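You operate a simulated robot arm through the tools that you are given. There is no shell and no other tool.

You are at the controls of a simulated two-armed robot. One attempt, no reset.

## Task
Pick up the square bottle from the shelf of the belt bench with one hand, pass it to the other hand and put it on the top of the sample cart. Set down upright: square bottle.

The check looks at the end state, three seconds after you hand in, the way a careful person would. Anything else that was tipped, shoved, dropped, spilled or broken makes it a failure.

## Robot
Two 6-joint arms with two-finger parallel grippers on one trunk, on a base that moves. Base frame: it is fixed to the floor where the robot stands at the start and does not move with it; the origin is under the middle of the robot, x ahead of it, y to its left, z up. Lengths are in mm, angles in degrees, forces in N, time in s.
The left shoulder is at the start at [-107, 177, 659], the right one opposite. With the tool pointing down near the work surface each hand reaches from about 360 to 680 mm from the robot's upright axis, wherever it stands, measured 20 degrees to its own side. Places, roughly: square bottle [0, 3750, 250]; top of the sample cart [-2400, 5400, 800]. Payload 1.57 kg a hand.
Tool frame (each hand has its own): the origin (TCP) lies between the finger pads and is the grasp point; the fingertips stand 30 mm ahead of it; z points along the fingers, y is the line along which they close. The gripper opens to 80 mm. The fingers are 17 mm wide and 12 mm thick; the gripper's body (40 by 82 mm) begins 80 mm behind the TCP.
Orientation is that of the tool frame in the base frame, as [roll, pitch, yaw] about the fixed x, y, z axes, in that order (R = Rz(yaw) Ry(pitch) Rx(roll)). With the fingers straight down and closing along the base's y, the tool's x points along the base's -x, its y along +y and its z along -z.

## Interface
- The arms move only by the tool servo_tool. It takes "left_steps", "right_steps" or both (then of equal length, played together; a hand with none holds still); each is a list of rows, each an object of numbers (a shift or turn left out is 0, a gripper value left out holds the last): "x", "y", "z": the shift along the tool's x, y, z in units of 30 mm (1.0 is 30 mm); "rx", "ry", "rz": the turn, a rotation vector about the tool's x, y, z in units of 4 degrees (1.0 is 4 degrees); "claw": the closure, from 0 (fully open) to 1 (shut). In form: [{"x": .., "y": .., "z": .., "rx": .., "ry": .., "rz": .., "claw": ..}, ...]. A call has 1 to 20 rows; each row shifts and turns the commanded pose from where the row before left it, along the tool's axes as they then stand. A call with a number of a shift or a turn outside -1 to 1 is refused whole. Each row takes 0.2 s and may step no farther than 50 mm and 8.6 degrees from the row before; otherwise, or with a gripper value out of range, the whole call is refused. A pose out of reach is approached as far as the arm can. The call stops where the force on the tool passes 40 N (or 10 N more than at its start, if that is more) or the arm is blocked; 0.2 s more then pass. Each finger travels about 72 mm/s and halts on what it meets, pressing with about 34 N; the grip force reading is that of the motor and also rises with nothing between the fingers. The clock runs only during rows and for 0.2 s after the last one: add rows that do not move to give the fingers time. It gives the time, the measured TCP pose, the force on the tool (base axes), the opening and the grip force at its end, in the units of the frame above (readings bear some noise), with the torque about the TCP (base axes, N m) and any sound that the robot's microphone picked up, and new pictures: "show" is both (left out), scene, wrist or none (wrist: the cameras of the hands that moved).
- Cameras (640 x 400 px; columns grow to the right, rows downward): "scene" is now at [62.3, -10.4, 1384.8]; the picture's right is [-0.12, -0.99, 0.00], its down [-0.67, 0.08, -0.74] and it looks along [0.73, -0.09, -0.68] (base axes); focal length 250 px, centre (320, 200). "left" rides on the left gripper at [72, 7, -122] in its tool frame; the picture's right is [-0.09, 1.00, 0.00], its down [-0.84, -0.08, -0.54] and it looks along [-0.54, -0.05, 0.84] (tool axes); focal length 238 px, centre (320, 200). "right" rides on the right gripper at [72, -7, -122] in its tool frame; the picture's right is [0.09, 1.00, 0.00], its down [-0.84, 0.08, -0.54] and it looks along [-0.54, 0.05, 0.84] (tool axes); focal length 238 px, centre (320, 200). There is no depth. A picture from a camera that has moved, and an enlarged one, comes with that camera's place and axes in the base frame and with its lens.
- lift_body(by): moves the trunk up (or, below 0, down) by that many mm; the arms and the scene camera ride with it, the base frame stays. It gives what a move gives, with no picture.
- roll_base(legs): drives the robot by 1 to 6 legs, each [ahead, left, turn to the left] in mm, mm and degrees, along the robot's own axes; the way and the turn of a leg run together, so that a leg with both is an arc; at most 1500 mm and 180 degrees a leg. The arms and the cameras ride along, it lands a little off, and it stops where it bumps. It gives what a move gives, and a new picture of the scene camera.
- turn_head(pan, tilt): turns the head with the scene camera to pan (to the left, within 143 degrees either way) and tilt (down, from -29 to 69), counted from straight ahead of the robot (the tilt from the chest, where the trunk bows). It gives what a move gives, and a new picture of the scene camera.
- enlarge(camera, box): a new picture of the part [left, top, right, bottom] of that camera's present view, enlarged. No time passes.
- job_done(): hands the job in; it is judged then, once.

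Nothing tells you exact positions but the pictures and the camera data. Unless the task says otherwise, let go and move clear before handing in.

The tools are called after ">>>" as a command line: name --argument value ..., lists and objects as JSON in quotes. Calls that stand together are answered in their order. servo_tool: Moves the arms, as the interface text tells. Its arguments: {"type":"object","properties":{"left_steps":{"type":"array","items":{"type":"object","properties":{"x":{"type":"number"},"y":{"type":"number"},"z":{"type":"number"},"rx":{"type":"number"},"ry":{"type":"number"},"rz":{"type":"number"},"claw":{"type":"number"}}}},"right_steps":{"type":"array","items":{"type":"object","properties":{"x":{"type":"number"},"y":{"type":"number"},"z":{"type":"number"},"rx":{"type":"number"},"ry":{"type":"number"},"rz":{"type":"number"},"claw":{"type":"number"}}}},"show":{"type":"string","enum":["both","scene","wrist","none"]}},"required":[]} The other tools are called the same way: lift_body (by) moves the trunk up or down; roll_base (legs) drives the base; turn_head (pan, tilt) turns the head that bears the scene camera; enlarge (camera, box) takes an enlarged picture of a part of a camera's view; job_done () hands the job in.

At the start:

```text
t: 0.0
left_eef_pos: [453.4, 213.3, 528.3]
left_tcp_rot: [-180.0, 0.0, -180.0]
left_force: [-0.2, -0.4, 0.4]
left_wrist_torque: [0.01, 0.0, 0.01]
left_opening: 80.0
left_gripper_force: 0.0
right_eef_pos: [374.6, -176.4, 576.7]
right_tcp_rot: [-180.0, -0.1, 179.9]
right_force: [-0.7, 0.3, -0.1]
right_wrist_torque: [0.04, 0.01, 0.02]
right_opening: 79.8
right_gripper_force: 0.1
trunk travel left (down, up): [-100.0, 228.0]
robot x, y, heading: [-3.2, -0.9, 0.0]
head pan, tilt (commanded): [-6.9, 42.5]
```

scene: 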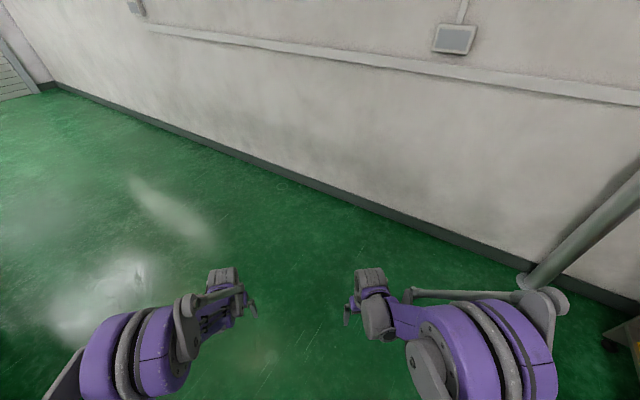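
right: 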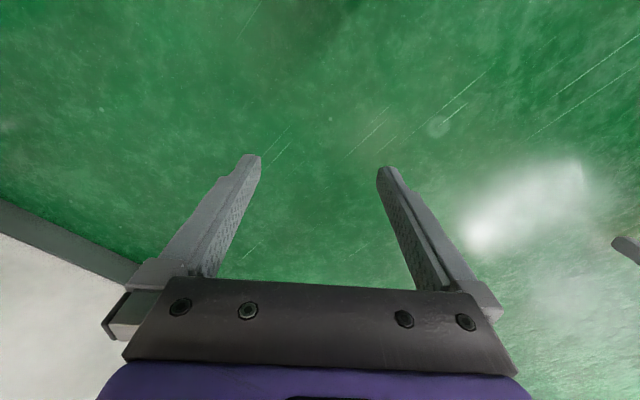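
left: 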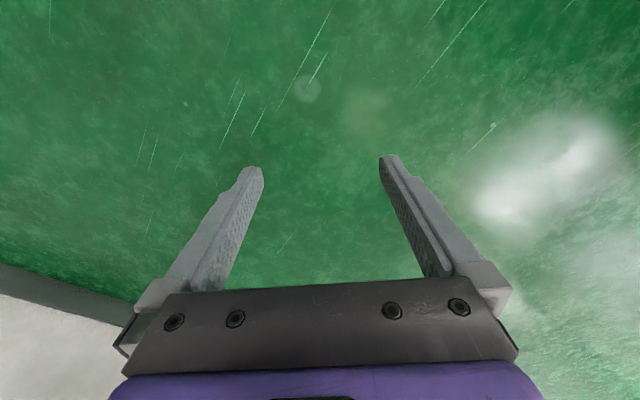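

The robot faces a wall; the bottle should be about 3.7 m to the left and the cart farther on. I'll turn the head left to survey the room first.

>>> turn_head --pan 90 --tilt 15

>>> turn_head --pan 130 --tilt 15

```text
t: 1.7
left_eef_pos: [452.4, 212.4, 528.2]
left_tcp_rot: [179.9, -0.1, -180.0]
left_force: [0.3, 0.1, -0.5]
left_wrist_torque: [0.02, -0.01, 0.02]
left_opening: 80.2
left_gripper_force: 0.0
right_eef_pos: [374.8, -176.6, 577.6]
right_tcp_rot: [180.0, 0.0, -180.0]
right_force: [-0.2, 0.1, 0.2]
right_wrist_torque: [0.01, 0.01, -0.02]
right_opening: 80.0
right_gripper_force: 0.0
trunk travel left (down, up): [-100.0, 228.0]
robot x, y, heading: [1.2, -2.8, -0.0]
head pan, tilt (commanded): [90.0, 15.0]
camera scene: at [-20.3, 93.0, 1428.0], right [1.0, 0.0, 0.0], down [0.0, -0.26, -0.97], along [0.0, 0.97, -0.26], focal length 250 px, centre (320, 200)
```

scene: 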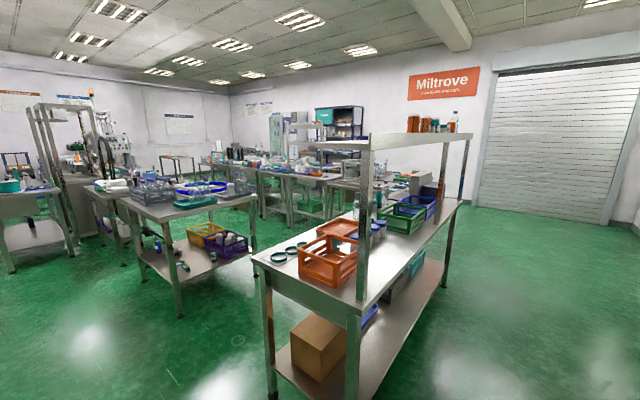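

```text
t: 2.8
left_eef_pos: [452.9, 212.3, 527.5]
left_tcp_rot: [180.0, 0.0, 180.0]
left_force: [0.7, 0.3, 0.1]
left_wrist_torque: [0.04, 0.01, 0.01]
left_opening: 80.0
left_gripper_force: 0.1
right_eef_pos: [373.4, -176.8, 577.3]
right_tcp_rot: [180.0, -0.1, 180.0]
right_force: [-0.2, 0.0, -0.8]
right_wrist_torque: [-0.03, 0.01, 0.01]
right_opening: 80.0
right_gripper_force: 0.0
trunk travel left (down, up): [-100.0, 228.0]
robot x, y, heading: [-0.4, -0.8, 0.2]
head pan, tilt (commanded): [130.0, 15.0]
camera scene: at [-80.3, 71.2, 1428.0], right [0.77, 0.64, 0.0], down [0.17, -0.2, -0.97], along [-0.62, 0.74, -0.26], focal length 250 px, centre (320, 200)
```

scene: 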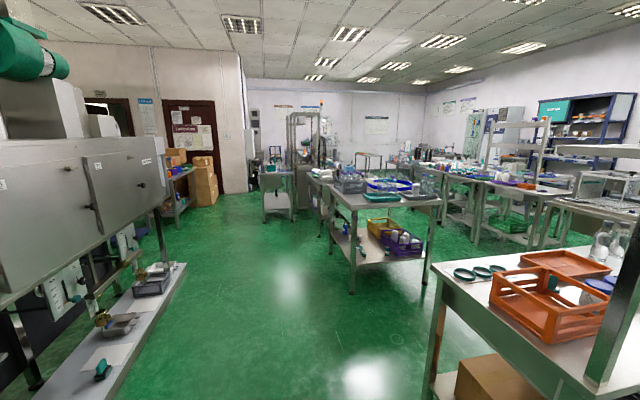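

A busy room: the bottle should project near (321,212) of the pan-90 view and the cart near (208,164). I'll look back there and enlarge.

>>> turn_head --pan 95 --tilt 15

>>> enlarge --camera "scene" --box '[240, 120, 440, 245]'

>>> enlarge --camera "scene" --box '[80, 110, 280, 235]'

```text
t: 3.8
left_eef_pos: [453.7, 212.3, 527.4]
left_tcp_rot: [-180.0, 0.1, 180.0]
left_force: [-0.6, -0.9, -0.2]
left_wrist_torque: [0.0, 0.0, -0.03]
left_opening: 80.0
left_gripper_force: 0.0
right_eef_pos: [374.6, -176.3, 578.5]
right_tcp_rot: [180.0, 0.1, 180.0]
right_force: [-0.8, -0.3, -1.2]
right_wrist_torque: [-0.01, -0.02, -0.01]
right_opening: 79.9
right_gripper_force: 0.1
trunk travel left (down, up): [-100.0, 228.0]
robot x, y, heading: [1.4, 3.4, 0.0]
head pan, tilt (commanded): [95.0, 15.0]
camera scene: at [-28.5, 92.6, 1428.0], right [1.0, 0.09, 0.0], down [0.02, -0.26, -0.97], along [-0.08, 0.96, -0.26], focal length 250 px, centre (320, 200)
```

scene: 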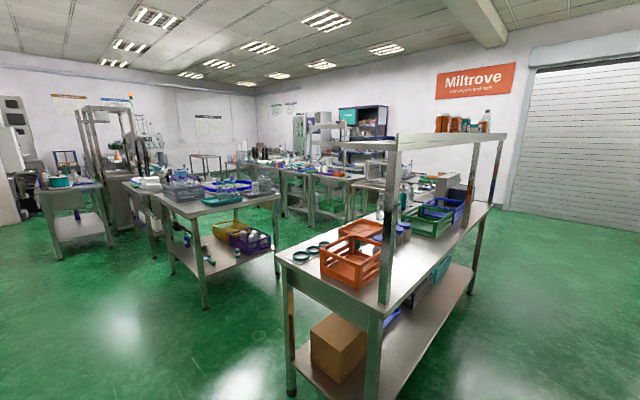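

```text
3.20 times, centred on (340, 182) of scene
camera zoom: at [-28.5, 92.6, 1428.0], right [1.0, 0.09, 0.0], down [0.02, -0.26, -0.97], along [-0.08, 0.96, -0.26], focal length 799 px, centre (256, 256)
```

zoom: 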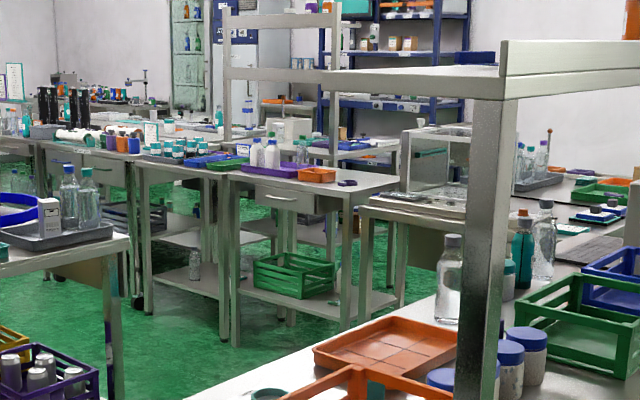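

```text
3.20 times, centred on (180, 172) of scene
camera zoom: at [-28.5, 92.6, 1428.0], right [1.0, 0.09, 0.0], down [0.02, -0.26, -0.97], along [-0.08, 0.96, -0.26], focal length 799 px, centre (768, 288)
```

zoom: 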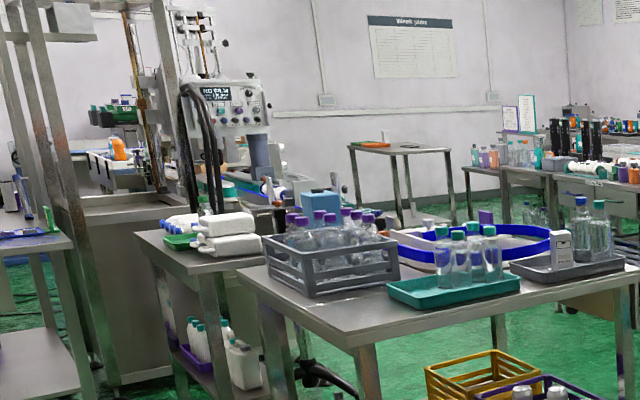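

The far bench with a green crate on its lower shelf is near the bottle's place. There's a corridor between the near bench (orange crates) and the second bench; I'll move back a little, turn left and drive to the mouth of that corridor.

>>> roll_base --legs '[[-250, 0, 0], [0, 0, 130]]'

>>> turn_head --pan 0 --tilt 25

```text
t: 10.8
left_eef_pos: [-686.2, 249.8, 528.8]
left_tcp_rot: [-180.0, -0.1, -54.8]
left_force: [-0.4, -0.2, 0.4]
left_wrist_torque: [-0.03, 0.0, -0.01]
left_opening: 80.1
left_gripper_force: 0.2
right_eef_pos: [-320.9, 408.2, 578.1]
right_tcp_rot: [180.0, 0.0, -54.8]
right_force: [-0.4, -0.3, -0.4]
right_wrist_torque: [0.0, -0.01, 0.02]
right_opening: 79.9
right_gripper_force: 0.1
trunk travel left (down, up): [-100.0, 228.0]
robot x, y, heading: [-249.6, -0.3, 125.4]
head pan, tilt (commanded): [95.0, 15.0]
camera scene: at [-310.5, -76.0, 1428.0], right [-0.65, 0.76, 0.0], down [0.2, 0.17, -0.97], along [-0.74, -0.62, -0.26], focal length 250 px, centre (320, 200)
```

scene: 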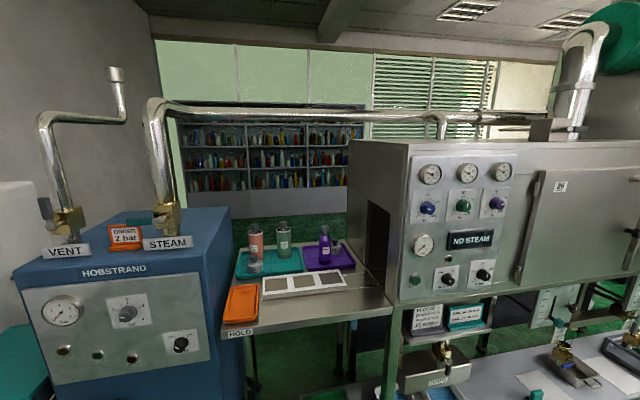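

```text
t: 12.6
left_eef_pos: [-685.6, 248.8, 528.5]
left_tcp_rot: [180.0, 0.0, -54.8]
left_force: [0.0, 0.0, -1.1]
left_wrist_torque: [0.01, -0.01, -0.02]
left_opening: 79.7
left_gripper_force: 0.1
right_eef_pos: [-322.4, 408.5, 578.5]
right_tcp_rot: [179.9, 0.0, -54.9]
right_force: [0.4, -0.2, -0.4]
right_wrist_torque: [0.01, 0.0, -0.03]
right_opening: 79.7
right_gripper_force: 0.1
trunk travel left (down, up): [-100.0, 228.0]
robot x, y, heading: [-249.9, 3.0, 125.1]
head pan, tilt (commanded): [0.0, 25.0]
camera scene: at [-292.3, 59.6, 1411.8], right [0.82, 0.58, 0.0], down [0.24, -0.35, -0.91], along [-0.52, 0.74, -0.42], focal length 250 px, centre (320, 200)
```

scene: 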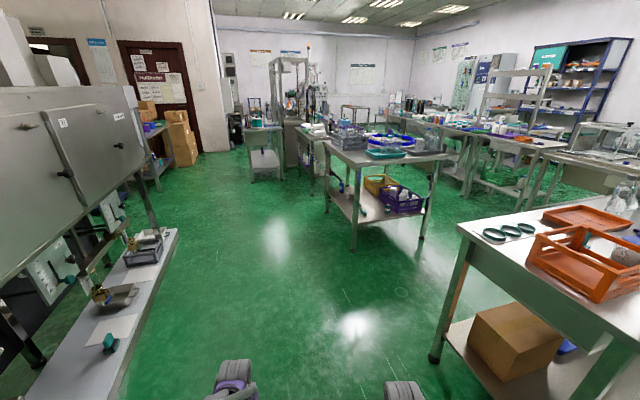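

The robot stands at about (-250, 0) heading 125°, with the second bench ahead on the right and the near bench to the right. I'll drive ahead 1300 mm to the corridor mouth and turn right to face along it.

>>> roll_base --legs '[[1300, 0, 0], [0, 0, -78]]'

>>> enlarge --camera "scene" --box '[220, 80, 420, 205]'

```text
t: 22.6
left_eef_pos: [-856.5, 1553.7, 528.5]
left_tcp_rot: [-180.0, 0.0, -134.0]
left_force: [0.3, -0.1, 0.5]
left_wrist_torque: [0.03, -0.02, 0.04]
left_opening: 79.8
left_gripper_force: 0.0
right_eef_pos: [-632.5, 1226.9, 578.7]
right_tcp_rot: [-179.9, 0.0, -133.9]
right_force: [0.3, 1.1, -0.6]
right_wrist_torque: [-0.01, 0.02, 0.02]
right_opening: 79.9
right_gripper_force: 0.0
trunk travel left (down, up): [-100.0, 228.0]
robot x, y, heading: [-1018.4, 1079.0, 45.9]
head pan, tilt (commanded): [0.0, 25.0]
camera scene: at [-969.5, 1131.1, 1411.8], right [0.72, -0.69, 0.0], down [-0.29, -0.3, -0.91], along [0.63, 0.65, -0.42], focal length 250 px, centre (320, 200)
```

scene: 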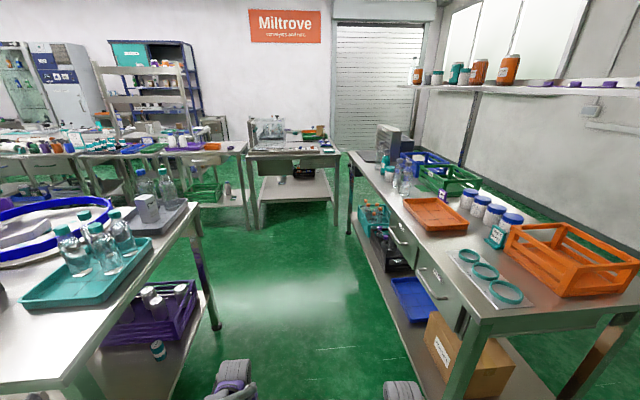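

```text
3.20 times, centred on (320, 142) of scene
camera zoom: at [-969.5, 1131.1, 1411.8], right [0.72, -0.69, 0.0], down [-0.29, -0.3, -0.91], along [0.63, 0.65, -0.42], focal length 799 px, centre (320, 384)
```

zoom: 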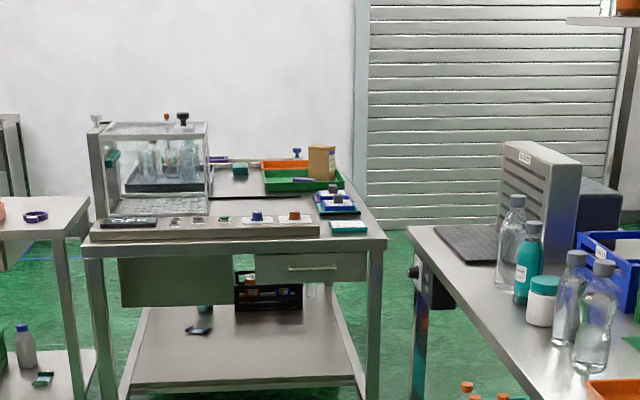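

I see the bench with the green crate at left of centre; a grey bottle with blue cap stands on its low shelf around (227,190). I'll enlarge that region.

>>> enlarge --camera "scene" --box '[170, 140, 266, 200]'

>>> enlarge --camera "scene" --box '[0, 100, 240, 250]'

```text
6.67 times, centred on (218, 170) of scene
camera zoom: at [-969.5, 1131.1, 1411.8], right [0.72, -0.69, 0.0], down [-0.29, -0.3, -0.91], along [0.63, 0.65, -0.42], focal length 1664 px, centre (1000, 400)
```

zoom: 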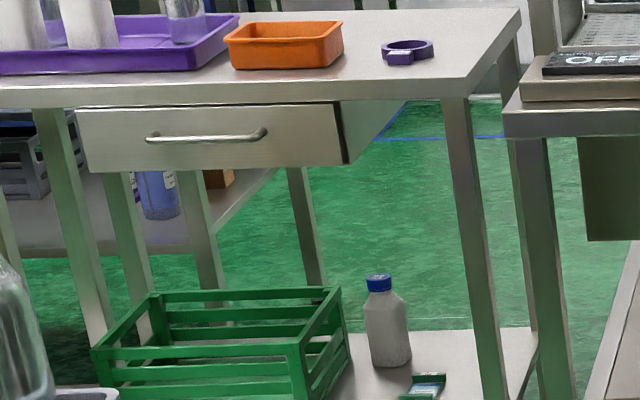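

```text
2.67 times, centred on (120, 175) of scene
camera zoom: at [-969.5, 1131.1, 1411.8], right [0.72, -0.69, 0.0], down [-0.29, -0.3, -0.91], along [0.63, 0.65, -0.42], focal length 666 px, centre (853, 267)
```

zoom: 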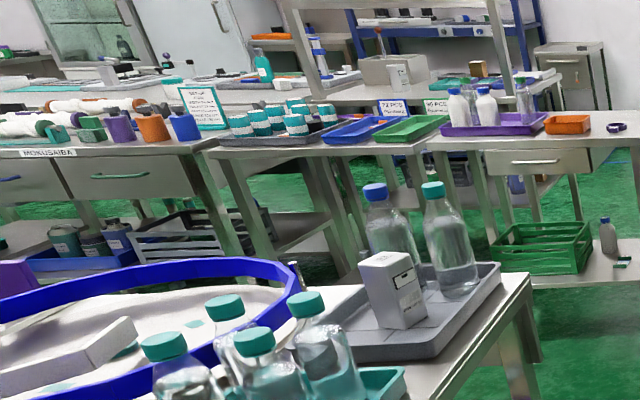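

The bottle with the blue cap stands on the low shelf between the green crate and the bench's right front leg, with a small tag lying in front of it. The second bench ends before the target, so I'll go straight down the corridor and then sidestep left to stand in front of the bottle.

>>> roll_base --legs '[[1300, 0, 0], [300, 0, 0], [0, 700, 0]]'

>>> enlarge --camera "scene" --box '[200, 150, 440, 300]'

```text
t: 37.0
left_eef_pos: [-249.8, 3203.2, 529.0]
left_tcp_rot: [180.0, -0.1, -134.0]
left_force: [0.3, 0.0, 0.2]
left_wrist_torque: [0.02, -0.02, -0.02]
left_opening: 79.9
left_gripper_force: 0.0
right_eef_pos: [-24.4, 2874.5, 577.4]
right_tcp_rot: [-179.9, 0.0, -134.1]
right_force: [0.1, 0.6, -1.0]
right_wrist_torque: [0.0, -0.02, -0.02]
right_opening: 79.9
right_gripper_force: 0.1
trunk travel left (down, up): [-100.0, 228.0]
robot x, y, heading: [-411.9, 2730.8, 45.9]
head pan, tilt (commanded): [0.0, 25.0]
camera scene: at [-362.3, 2780.8, 1411.8], right [0.72, -0.7, 0.0], down [-0.29, -0.3, -0.91], along [0.63, 0.65, -0.42], focal length 250 px, centre (320, 200)
```

scene: 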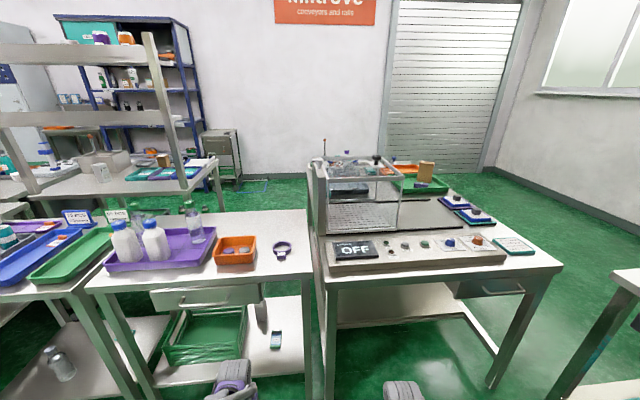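

```text
2.67 times, centred on (320, 225) of scene
camera zoom: at [-362.3, 2780.8, 1411.8], right [0.72, -0.7, 0.0], down [-0.29, -0.3, -0.91], along [0.63, 0.65, -0.42], focal length 666 px, centre (320, 133)
```

zoom: 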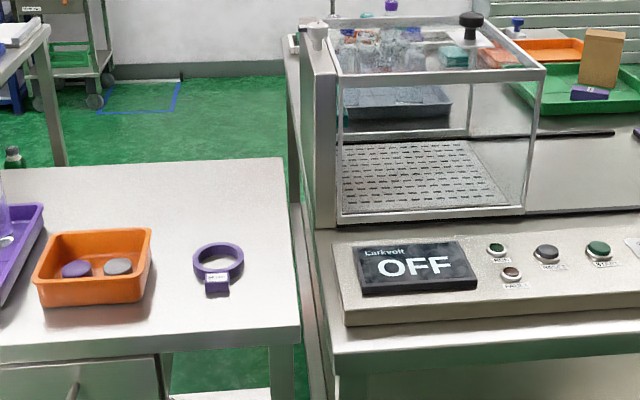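

Standing in front of the benches now; the bottle is partly hidden beneath the tabletop edge near (262,315). I'll enlarge there and look to the shelf.

>>> enlarge --camera "scene" --box '[150, 280, 310, 380]'

>>> enlarge --camera "scene" --box '[0, 200, 320, 400]'

```text
4.00 times, centred on (230, 330) of scene
camera zoom: at [-362.3, 2780.8, 1411.8], right [0.72, -0.7, 0.0], down [-0.29, -0.3, -0.91], along [0.63, 0.65, -0.42], focal length 998 px, centre (680, -320)
```

zoom: 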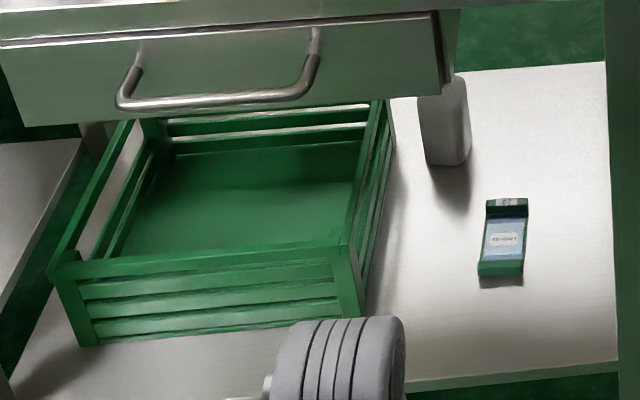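

```text
2.00 times, centred on (160, 300) of scene
camera zoom: at [-362.3, 2780.8, 1411.8], right [0.72, -0.7, 0.0], down [-0.29, -0.3, -0.91], along [0.63, 0.65, -0.42], focal length 499 px, centre (640, 0)
```

zoom: 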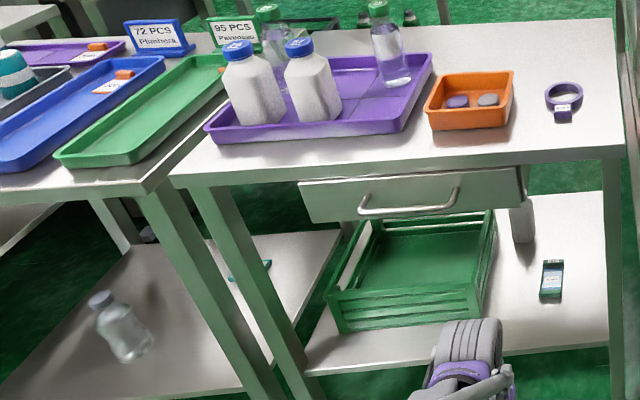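

The bottle's base triangulates to roughly (50, 3640) with the shelf near z≈280, about 290 mm behind the table's front edge and 300 mm left of the robot's midline. I'll first tilt the left hand to point forward (30° below horizontal) while well clear of the bench.

>>> servo_tool --left_steps '[{"x": -0.267, "z": 0, "ry": -1}, {"x": -0.266, "z": 0.019, "ry": -1}, {"x": -0.264, "z": 0.037, "ry": -1}, {"x": -0.261, "z": 0.055, "ry": -1}, {"x": -0.257, "z": 0.074, "ry": -1}, {"x": -0.251, "z": 0.091, "ry": -1}, {"x": -0.244, "z": 0.109, "ry": -1}, {"x": -0.236, "z": 0.125, "ry": -1}, {"x": -0.226, "z": 0.141, "ry": -1}, {"x": -0.216, "z": 0.157, "ry": -1}, {"x": -0.205, "z": 0.172, "ry": -1}, {"x": -0.192, "z": 0.185, "ry": -1}, {"x": -0.179, "z": 0.198, "ry": -1}, {"x": -0.164, "z": 0.21, "ry": -1}, {"x": -0.149, "z": 0.221, "ry": -1}]'

```text
t: 40.2
left_eef_pos: [-165.6, 3288.0, 528.2]
left_tcp_rot: [-180.0, 60.1, -134.0]
left_force: [0.1, -0.4, 0.5]
left_wrist_torque: [-0.03, 0.01, -0.02]
left_opening: 79.9
left_gripper_force: 0.1
right_eef_pos: [-24.4, 2875.2, 577.1]
right_tcp_rot: [179.9, 0.1, -134.1]
right_force: [-0.5, 0.2, -0.1]
right_wrist_torque: [0.01, 0.04, -0.02]
right_opening: 79.8
right_gripper_force: 0.1
trunk travel left (down, up): [-100.0, 228.0]
robot x, y, heading: [-409.6, 2730.3, 46.1]
head pan, tilt (commanded): [0.0, 25.0]
camera scene: at [-362.2, 2780.8, 1411.8], right [0.72, -0.7, 0.0], down [-0.29, -0.3, -0.91], along [0.63, 0.65, -0.42], focal length 250 px, centre (320, 200)
camera left: at [-269.2, 3190.3, 526.2], right [-0.68, 0.73, 0.08], down [0.02, -0.09, 1.0], along [0.73, 0.68, 0.05], focal length 238 px, centre (320, 200)
```

scene: 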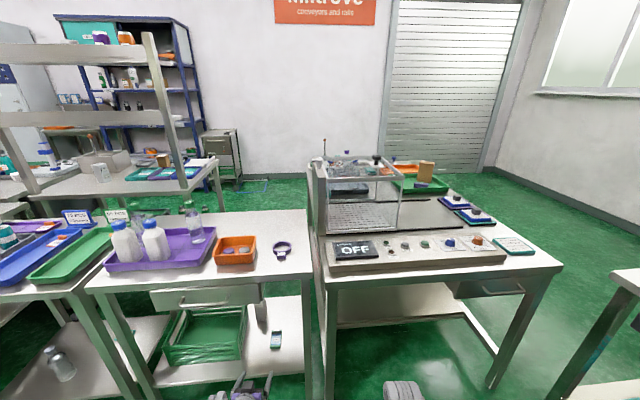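
left: 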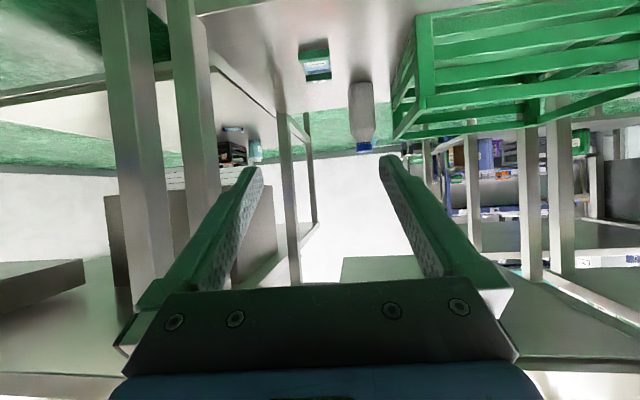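

The left wrist camera (image upside-down) now sees the bottle beneath the table. I'll enlarge it to read its shape and yaw.

>>> enlarge --camera "left" --box '[280, 20, 440, 170]'

>>> enlarge --camera "left" --box '[330, 70, 394, 160]'

```text
2.67 times, centred on (360, 95) of left
camera zoom: at [-269.2, 3190.3, 526.2], right [-0.68, 0.73, 0.08], down [0.02, -0.09, 1.0], along [0.73, 0.68, 0.05], focal length 636 px, centre (213, 480)
```

zoom: 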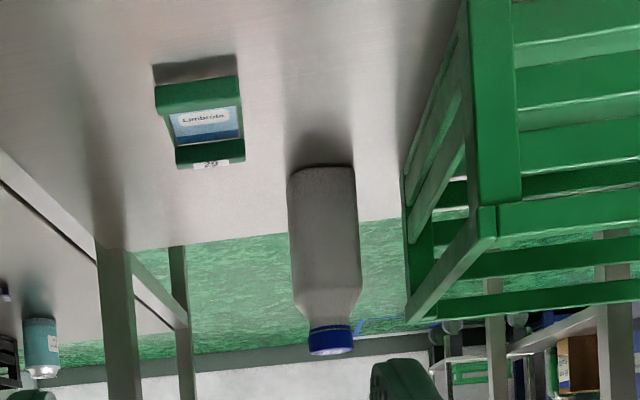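

```text
4.44 times, centred on (362, 115) of left
camera zoom: at [-269.2, 3190.3, 526.2], right [-0.68, 0.73, 0.08], down [0.02, -0.09, 1.0], along [0.73, 0.68, 0.05], focal length 1059 px, centre (133, 578)
```

zoom: 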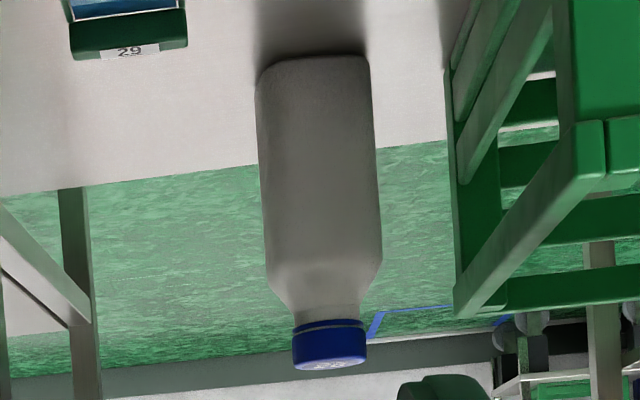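

The bottle is roughly 55–60 mm square, about 150 mm tall, aligned to the bench, centred near (65, 3659) with its base at z≈302. I'll lower the trunk, then sidestep left and move in a bit with the hand held above crate level.

>>> lift_body --by -100

>>> turn_head --pan 10 --tilt 55

```text
t: 41.6
left_eef_pos: [-166.2, 3289.6, 429.1]
left_tcp_rot: [-179.9, 60.0, -134.0]
left_force: [-0.3, 0.2, -0.9]
left_wrist_torque: [0.02, 0.0, 0.0]
left_opening: 79.9
left_gripper_force: 0.1
right_eef_pos: [-25.0, 2875.8, 476.8]
right_tcp_rot: [-179.9, 0.0, -134.1]
right_force: [0.5, 0.6, 0.0]
right_wrist_torque: [-0.01, -0.02, 0.0]
right_opening: 80.0
right_gripper_force: 0.1
trunk travel left (down, up): [0.0, 328.0]
robot x, y, heading: [-412.2, 2729.7, 45.6]
head pan, tilt (commanded): [0.0, 25.0]
```

```text
t: 42.5
left_eef_pos: [-165.0, 3289.2, 429.0]
left_tcp_rot: [-180.0, 60.0, -133.9]
left_force: [-0.1, 0.1, -0.4]
left_wrist_torque: [0.02, 0.02, 0.0]
left_opening: 80.1
left_gripper_force: 0.1
right_eef_pos: [-24.9, 2874.4, 477.3]
right_tcp_rot: [180.0, 0.1, -134.1]
right_force: [0.6, 0.0, 0.1]
right_wrist_torque: [0.0, 0.0, 0.06]
right_opening: 79.9
right_gripper_force: 0.0
trunk travel left (down, up): [0.0, 328.0]
robot x, y, heading: [-414.6, 2726.1, 46.0]
head pan, tilt (commanded): [10.0, 55.0]
camera scene: at [-365.8, 2795.1, 1268.4], right [0.83, -0.56, 0.0], down [-0.46, -0.68, -0.57], along [0.32, 0.48, -0.82], focal length 250 px, centre (320, 200)
```

scene: 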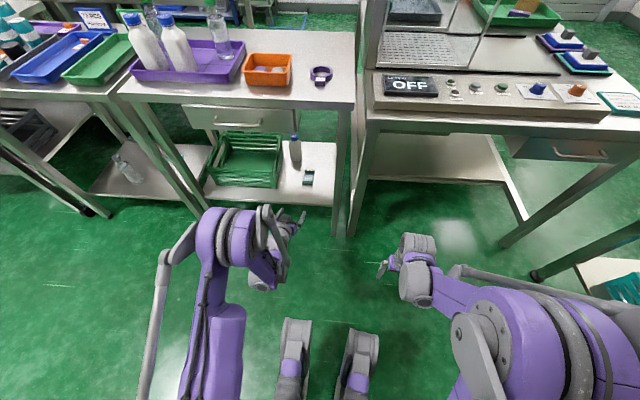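

Now the scene camera sees the bottle over the shelf. I'll enlarge for a better fix on it.

>>> enlarge --camera "scene" --box '[200, 110, 360, 210]'

>>> enlarge --camera "left" --box '[240, 0, 480, 200]'

```text
4.00 times, centred on (280, 160) of scene
camera zoom: at [-365.8, 2795.1, 1268.4], right [0.83, -0.56, 0.0], down [-0.46, -0.68, -0.57], along [0.32, 0.48, -0.82], focal length 998 px, centre (480, 360)
```

zoom: 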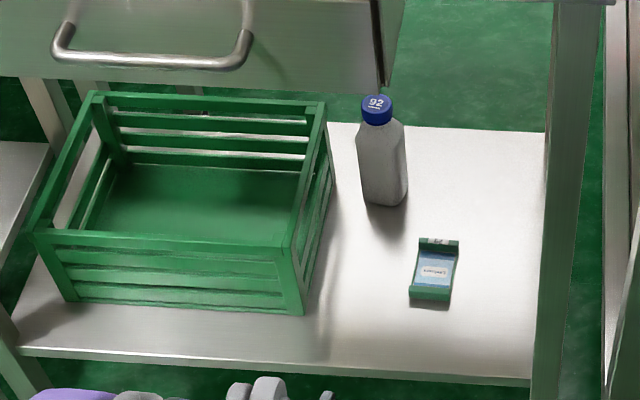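

```text
2.00 times, centred on (360, 100) of left
camera zoom: at [-268.8, 3191.7, 426.9], right [-0.68, 0.73, 0.08], down [0.02, -0.09, 1.0], along [0.73, 0.68, 0.05], focal length 477 px, centre (240, 400)
```

zoom: 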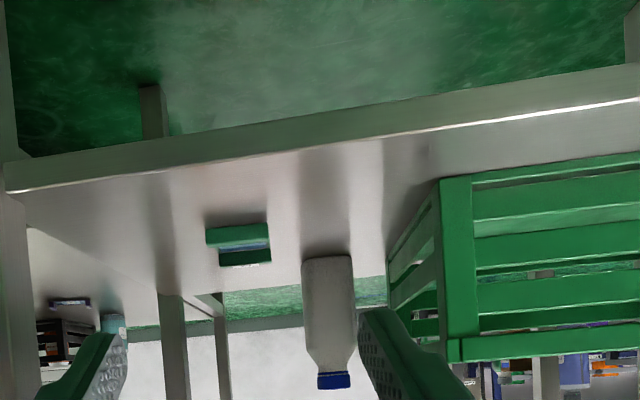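

The bottle's centre comes out at about (55, 3648) with shelf z≈304; the crate rim is at z≈425 and 47–76 mm to the left of the bottle's line. I'll look closer at the bottle's faces for its yaw.

>>> enlarge --camera "scene" --box '[276, 128, 316, 168]'

>>> enlarge --camera "left" --box '[370, 120, 440, 200]'

```text
10.00 times, centred on (296, 148) of scene
camera zoom: at [-365.8, 2795.1, 1268.4], right [0.83, -0.56, 0.0], down [-0.46, -0.68, -0.57], along [0.32, 0.48, -0.82], focal length 2496 px, centre (560, 720)
```

zoom: 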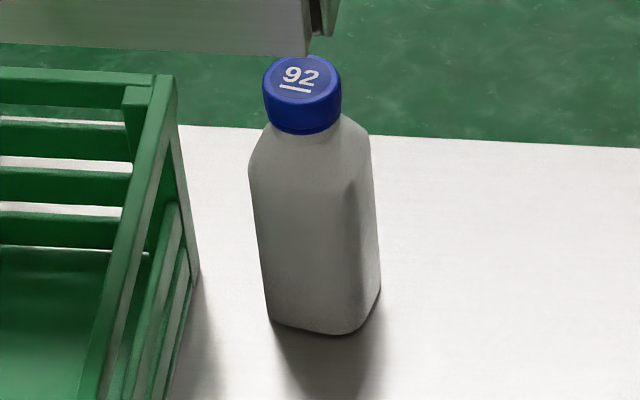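

```text
5.00 times, centred on (405, 160) of left
camera zoom: at [-268.8, 3191.7, 426.9], right [-0.68, 0.73, 0.08], down [0.02, -0.09, 1.0], along [0.73, 0.68, 0.05], focal length 1192 px, centre (-105, 400)
```

zoom: 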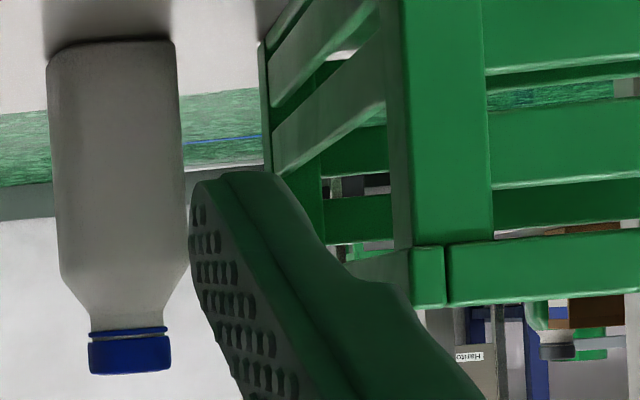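

The bottle's front face faces roughly heading 45°, aligned with the tool. I'll shift the hand 45 mm right to stay clear of the crate's corner and then roll the base left and ahead.

>>> servo_tool --left_steps '[{"y": -0.75}, {"y": -0.75}]' --show "none"

>>> roll_base --legs '[[0, 100, 0], [180, 0, 0]]'

>>> enlarge --camera "left" --box '[0, 0, 640, 400]'

```text
t: 43.1
left_eef_pos: [-135.0, 3258.0, 428.9]
left_tcp_rot: [-180.0, 60.1, -134.0]
left_force: [0.5, 0.7, -0.9]
left_wrist_torque: [0.02, -0.01, 0.0]
left_opening: 80.1
left_gripper_force: 0.0
right_eef_pos: [-26.1, 2876.7, 478.9]
right_tcp_rot: [180.0, 0.0, -134.1]
right_force: [-0.1, -1.0, -0.8]
right_wrist_torque: [-0.03, 0.03, 0.02]
right_opening: 80.0
right_gripper_force: 0.1
trunk travel left (down, up): [0.0, 328.0]
robot x, y, heading: [-410.1, 2732.3, 46.0]
head pan, tilt (commanded): [10.0, 55.0]
```

```text
t: 45.8
left_eef_pos: [-81.1, 3453.9, 429.3]
left_tcp_rot: [-180.0, 60.0, -134.1]
left_force: [0.2, 0.2, 0.6]
left_wrist_torque: [0.01, -0.01, -0.01]
left_opening: 80.2
left_gripper_force: 0.0
right_eef_pos: [27.6, 3074.3, 477.3]
right_tcp_rot: [180.0, 0.0, -134.3]
right_force: [-0.1, 0.2, 0.2]
right_wrist_torque: [0.05, -0.01, 0.01]
right_opening: 80.1
right_gripper_force: 0.1
trunk travel left (down, up): [0.0, 328.0]
robot x, y, heading: [-360.2, 2929.3, 46.0]
head pan, tilt (commanded): [10.0, 55.0]
camera scene: at [-313.4, 2993.5, 1268.3], right [0.83, -0.56, 0.0], down [-0.46, -0.68, -0.57], along [0.32, 0.47, -0.82], focal length 250 px, centre (320, 200)
```

scene: 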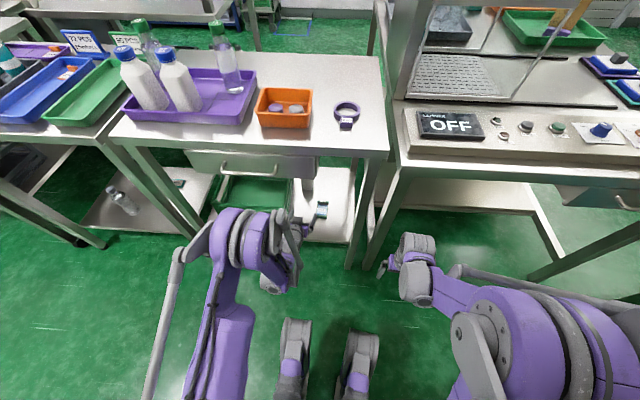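

```text
1.00 times, centred on (320, 200) of left (not enlarged: the box is as wide or as high as the picture)
camera zoom: at [-184.4, 3357.5, 426.9], right [-0.68, 0.73, 0.08], down [0.02, -0.09, 1.0], along [0.73, 0.68, 0.05], focal length 238 px, centre (320, 200)
```

zoom: 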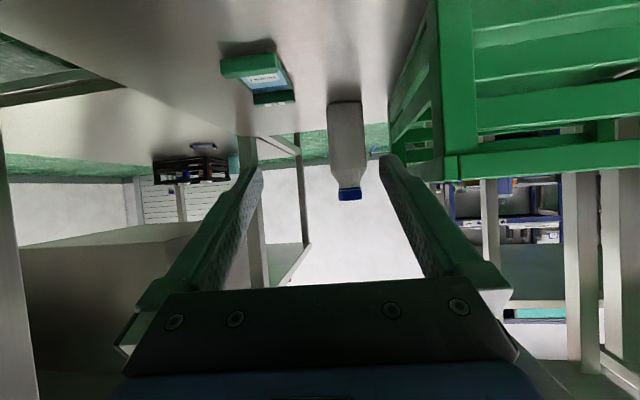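

The bottle sits about 240 mm ahead and 42 mm left of the left TCP, consistent with (56, 3655). I'll move in diagonally, keeping to the right of the crate's corner, stopping short of the bottle.

>>> servo_tool --left_steps '[{"x": -0.343, "y": 0.176, "z": 0.709}, {"x": -0.343, "y": 0.176, "z": 0.709}, {"x": -0.343, "y": 0.176, "z": 0.709}, {"x": -0.343, "y": 0.176, "z": 0.709}, {"x": -0.343, "y": 0.176, "z": 0.709}, {"x": -0.343, "y": 0.176, "z": 0.709}]'

```text
t: 47.2
left_eef_pos: [-4.5, 3578.2, 417.1]
left_tcp_rot: [179.8, 60.0, -134.2]
left_force: [0.6, 0.1, -0.4]
left_wrist_torque: [-0.01, 0.0, -0.02]
left_opening: 79.9
left_gripper_force: 0.0
right_eef_pos: [27.0, 3073.7, 477.6]
right_tcp_rot: [180.0, 0.0, -134.2]
right_force: [0.3, -0.1, 0.1]
right_wrist_torque: [-0.02, 0.03, -0.02]
right_opening: 79.7
right_gripper_force: 0.1
trunk travel left (down, up): [0.0, 328.0]
robot x, y, heading: [-362.8, 2927.4, 46.2]
head pan, tilt (commanded): [10.0, 55.0]
camera scene: at [-313.5, 2993.4, 1268.3], right [0.83, -0.56, 0.0], down [-0.46, -0.68, -0.57], along [0.32, 0.47, -0.82], focal length 250 px, centre (320, 200)
camera left: at [-108.1, 3481.8, 415.6], right [-0.68, 0.73, 0.08], down [0.02, -0.09, 1.0], along [0.73, 0.68, 0.05], focal length 238 px, centre (320, 200)
```

scene: 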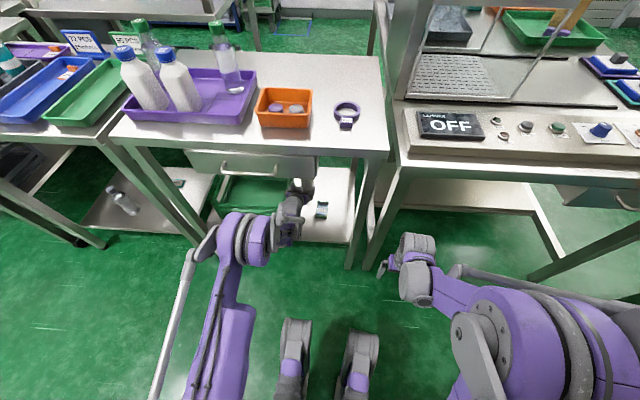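
left: 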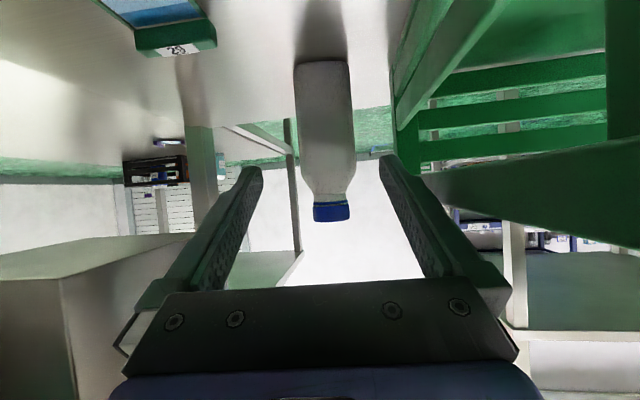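

The bottle is now about 100 mm ahead and 6 mm left of the TCP, centred between the open fingers. I'll advance part of the way and check again.

>>> servo_tool --left_steps '[{"x": -0.306, "y": 0.067, "z": 0.529}, {"x": -0.306, "y": 0.067, "z": 0.529}, {"x": -0.306, "y": 0.067, "z": 0.529}]' --show "wrist"

```text
t: 48.0
left_eef_pos: [28.5, 3620.8, 419.3]
left_tcp_rot: [179.9, 60.0, -134.2]
left_force: [1.2, 0.4, 0.1]
left_wrist_torque: [-0.01, 0.02, 0.01]
left_opening: 79.9
left_gripper_force: 0.0
right_eef_pos: [26.8, 3072.1, 477.9]
right_tcp_rot: [-179.9, 0.0, -134.1]
right_force: [0.0, 0.5, -0.1]
right_wrist_torque: [-0.01, 0.03, 0.01]
right_opening: 79.8
right_gripper_force: 0.0
trunk travel left (down, up): [0.0, 328.0]
robot x, y, heading: [-361.0, 2927.5, 46.0]
head pan, tilt (commanded): [10.0, 55.0]
camera left: at [-74.4, 3524.3, 416.0], right [-0.68, 0.73, 0.08], down [0.02, -0.09, 1.0], along [0.73, 0.68, 0.05], focal length 238 px, centre (320, 200)
```

left: 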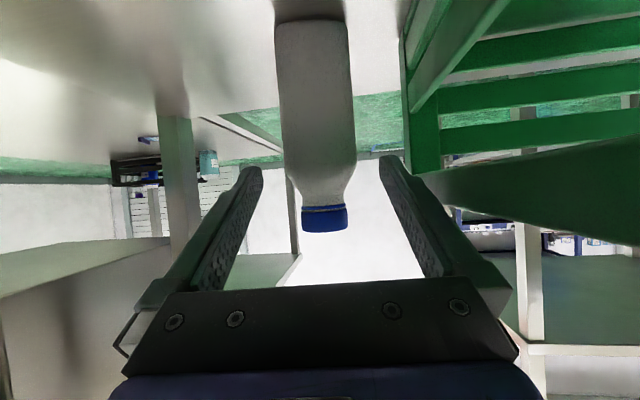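

The bottle is laterally centred and about 50 mm ahead. I'll advance 42 mm and descend 34 mm so the pads straddle the upper body.

>>> servo_tool --left_steps '[{"x": -0.35, "z": 0.606}, {"x": -0.35, "z": 0.606}, {"x": 0.49, "z": 0.283}, {"x": 0.49, "z": 0.283}]' --show "both"

```text
t: 49.0
left_eef_pos: [59.6, 3652.9, 385.7]
left_tcp_rot: [-180.0, 60.0, -134.2]
left_force: [0.5, -0.7, -0.3]
left_wrist_torque: [-0.01, 0.0, -0.01]
left_opening: 79.9
left_gripper_force: 0.1
right_eef_pos: [28.3, 3072.7, 477.0]
right_tcp_rot: [180.0, 0.0, -134.2]
right_force: [-1.1, 0.6, -0.5]
right_wrist_torque: [0.01, -0.01, -0.01]
right_opening: 79.8
right_gripper_force: 0.0
trunk travel left (down, up): [0.0, 328.0]
robot x, y, heading: [-358.2, 2926.6, 46.0]
head pan, tilt (commanded): [10.0, 55.0]
camera scene: at [-313.6, 2993.3, 1268.3], right [0.83, -0.56, 0.0], down [-0.46, -0.68, -0.57], along [0.32, 0.47, -0.82], focal length 250 px, centre (320, 200)
camera left: at [-43.7, 3555.3, 383.0], right [-0.68, 0.73, 0.08], down [0.02, -0.09, 1.0], along [0.73, 0.68, 0.05], focal length 238 px, centre (320, 200)
```

scene: 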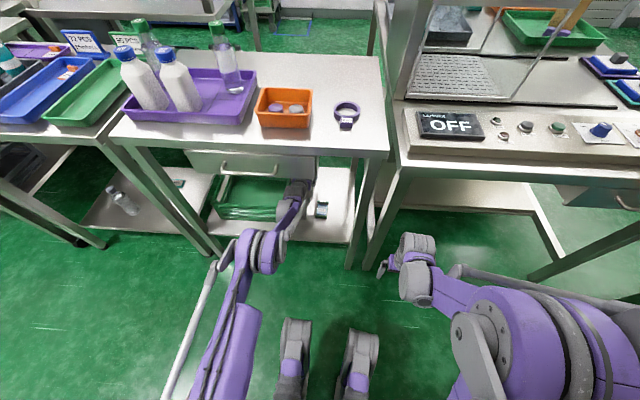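
left: 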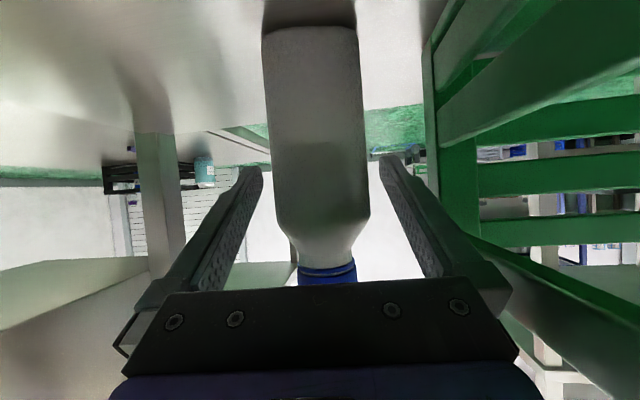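

Pads straddle the upper body with the bottle centred. Closing the left gripper.

>>> servo_tool --left_steps '[{"claw": 0.5}, {"claw": 1}, {"claw": 1}, {"claw": 1}, {"claw": 1}]' --show "wrist"

```text
t: 50.2
left_eef_pos: [59.7, 3652.2, 384.0]
left_tcp_rot: [-179.9, 60.0, -134.0]
left_force: [0.4, -1.3, 0.6]
left_wrist_torque: [-0.08, -0.07, -0.04]
left_opening: 56.7
left_gripper_force: 34.4
right_eef_pos: [27.7, 3073.3, 478.3]
right_tcp_rot: [180.0, 0.0, -134.2]
right_force: [0.3, 0.2, 1.1]
right_wrist_torque: [0.02, 0.01, -0.03]
right_opening: 80.2
right_gripper_force: 0.0
trunk travel left (down, up): [0.0, 328.0]
robot x, y, heading: [-359.3, 2927.7, 45.7]
head pan, tilt (commanded): [10.0, 55.0]
camera left: at [-43.7, 3555.1, 383.0], right [-0.68, 0.73, 0.08], down [0.02, -0.09, 1.0], along [0.73, 0.68, 0.05], focal length 238 px, centre (320, 200)
```

left: 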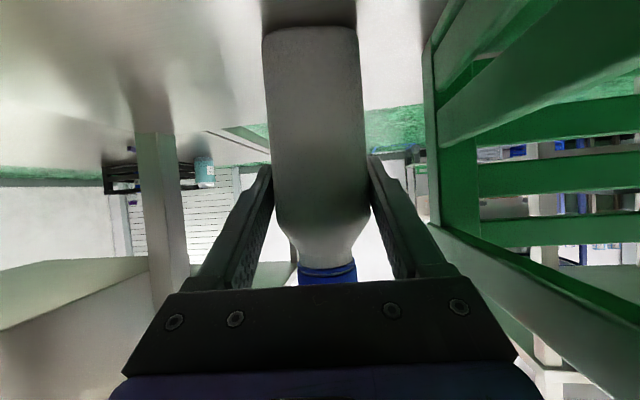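

Gripped at 56.7 mm with 34 N. Lifting 45 mm straight up.

>>> servo_tool --left_steps '[{"x": -0.433, "z": -0.25}, {"x": -0.433, "z": -0.25}, {"x": -0.433, "z": -0.25}, {"x": 0}]' --show "both"

```text
t: 51.2
left_eef_pos: [56.9, 3652.8, 430.2]
left_tcp_rot: [-179.9, 60.1, -134.1]
left_force: [-0.2, -0.2, -4.1]
left_wrist_torque: [0.0, 0.01, -0.04]
left_opening: 56.6
left_gripper_force: 33.7
right_eef_pos: [28.4, 3073.4, 478.0]
right_tcp_rot: [180.0, 0.1, -134.3]
right_force: [-0.4, -0.1, 0.4]
right_wrist_torque: [0.0, 0.0, 0.01]
right_opening: 80.3
right_gripper_force: 0.0
trunk travel left (down, up): [0.0, 328.0]
robot x, y, heading: [-357.4, 2930.5, 46.0]
head pan, tilt (commanded): [10.0, 55.0]
camera scene: at [-313.4, 2993.6, 1268.3], right [0.83, -0.56, 0.0], down [-0.46, -0.68, -0.57], along [0.32, 0.47, -0.82], focal length 250 px, centre (320, 200)
camera left: at [-46.2, 3555.3, 428.9], right [-0.68, 0.73, 0.08], down [0.02, -0.09, 1.0], along [0.73, 0.68, 0.05], focal length 238 px, centre (320, 200)
```

scene: 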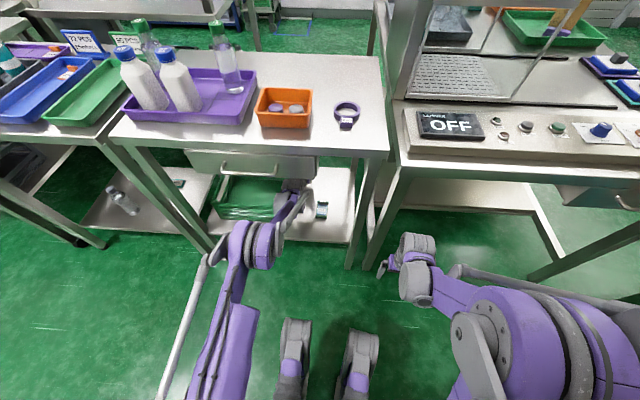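
left: 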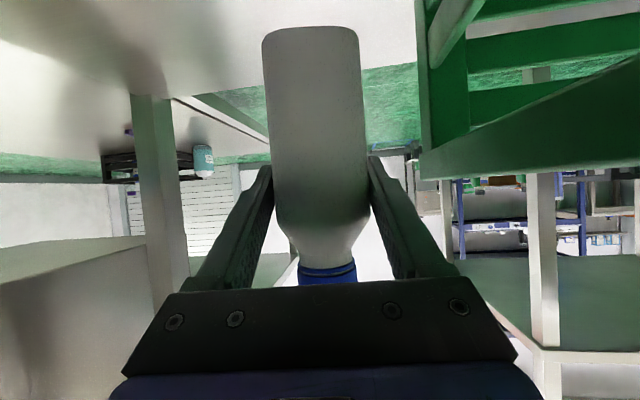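

The bottle is lifted (about 4 N of weight) and steady in the grip. I'll retreat along the same clear path, drifting right away from the crate.

>>> servo_tool --left_steps '[{"x": 0.371, "y": -0.133, "z": -0.709}, {"x": 0.371, "y": -0.133, "z": -0.709}, {"x": 0.371, "y": -0.133, "z": -0.709}, {"x": 0.371, "y": -0.133, "z": -0.709}, {"x": 0.371, "y": -0.133, "z": -0.709}, {"x": 0.371, "y": -0.133, "z": -0.709}, {"x": 0.371, "y": -0.133, "z": -0.709}, {"x": 0.371, "y": -0.133, "z": -0.709}, {"x": 0.371, "y": -0.133, "z": -0.709}]' --show "both"

```text
t: 53.2
left_eef_pos: [-64.8, 3469.4, 437.1]
left_tcp_rot: [-179.9, 60.0, -134.1]
left_force: [-0.8, 0.3, -3.0]
left_wrist_torque: [-0.01, 0.0, -0.01]
left_opening: 56.3
left_gripper_force: 33.8
right_eef_pos: [28.5, 3072.2, 476.8]
right_tcp_rot: [-180.0, 0.0, -134.3]
right_force: [-1.2, 0.2, 0.5]
right_wrist_torque: [0.01, -0.02, 0.02]
right_opening: 80.1
right_gripper_force: 0.1
trunk travel left (down, up): [0.0, 328.0]
robot x, y, heading: [-360.7, 2928.6, 45.8]
head pan, tilt (commanded): [10.0, 55.0]
camera scene: at [-313.5, 2993.4, 1268.3], right [0.83, -0.56, 0.0], down [-0.46, -0.68, -0.57], along [0.32, 0.47, -0.82], focal length 250 px, centre (320, 200)
camera left: at [-168.1, 3372.7, 434.8], right [-0.68, 0.73, 0.08], down [0.02, -0.09, 1.0], along [0.73, 0.68, 0.05], focal length 238 px, centre (320, 200)
```

scene: 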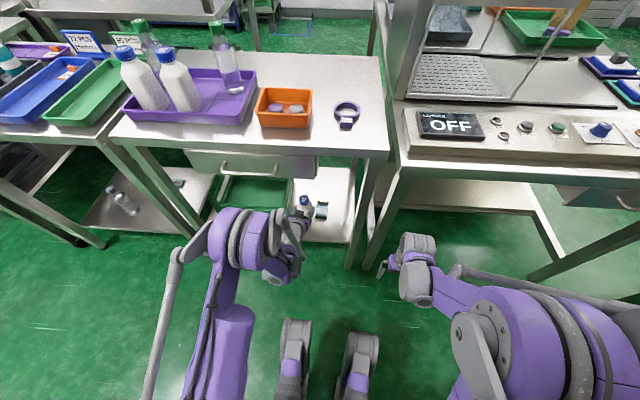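
left: 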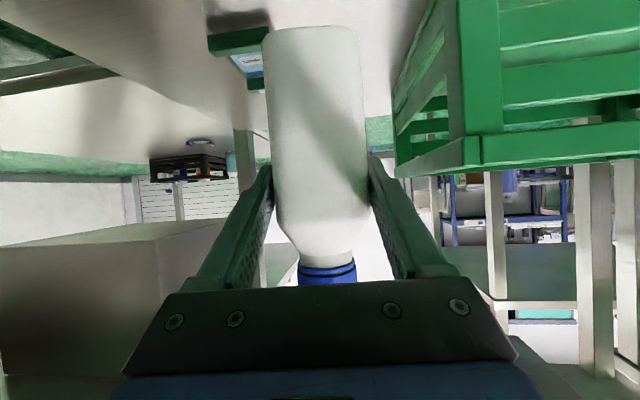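

Bottle is out from under most of the table. I'll back the base up 200 mm to fully clear the bench, then look left for the sample cart.

>>> roll_base --legs '[[-200, 0, 0]]'

>>> turn_head --pan 80 --tilt 15

```text
t: 54.8
left_eef_pos: [-201.8, 3329.0, 435.6]
left_tcp_rot: [-180.0, 60.0, -134.2]
left_force: [-0.5, 0.4, -3.4]
left_wrist_torque: [-0.04, 0.05, 0.04]
left_opening: 56.3
left_gripper_force: 34.1
right_eef_pos: [-109.4, 2931.9, 478.7]
right_tcp_rot: [180.0, 0.0, -134.1]
right_force: [-0.1, 0.2, -0.4]
right_wrist_torque: [0.0, 0.0, -0.01]
right_opening: 80.1
right_gripper_force: 0.1
trunk travel left (down, up): [0.0, 328.0]
robot x, y, heading: [-497.7, 2786.3, 45.8]
head pan, tilt (commanded): [10.0, 55.0]
camera scene: at [-450.8, 2852.0, 1268.3], right [0.83, -0.56, 0.0], down [-0.46, -0.68, -0.57], along [0.32, 0.47, -0.82], focal length 250 px, centre (320, 200)
```

scene: 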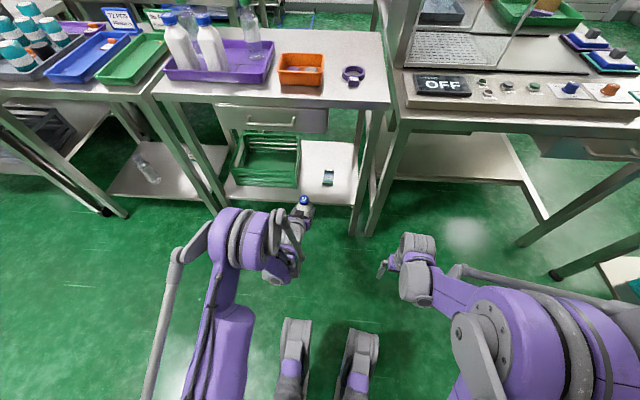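

```text
t: 56.2
left_eef_pos: [-201.3, 3328.1, 437.2]
left_tcp_rot: [180.0, 60.0, -134.2]
left_force: [0.2, 0.2, -2.9]
left_wrist_torque: [-0.07, 0.02, -0.02]
left_opening: 56.2
left_gripper_force: 33.8
right_eef_pos: [-109.0, 2931.6, 478.1]
right_tcp_rot: [-180.0, -0.1, -134.1]
right_force: [-0.3, -0.8, 0.0]
right_wrist_torque: [-0.02, 0.0, -0.03]
right_opening: 80.1
right_gripper_force: 0.1
trunk travel left (down, up): [0.0, 328.0]
robot x, y, heading: [-497.4, 2787.2, 45.9]
head pan, tilt (commanded): [80.0, 15.0]
camera scene: at [-545.7, 2868.4, 1328.5], right [0.81, 0.58, 0.0], down [0.15, -0.21, -0.97], along [-0.56, 0.78, -0.26], focal length 250 px, centre (320, 200)
```

scene: 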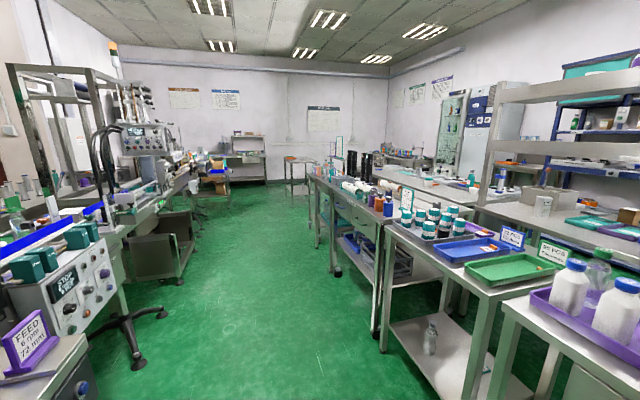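

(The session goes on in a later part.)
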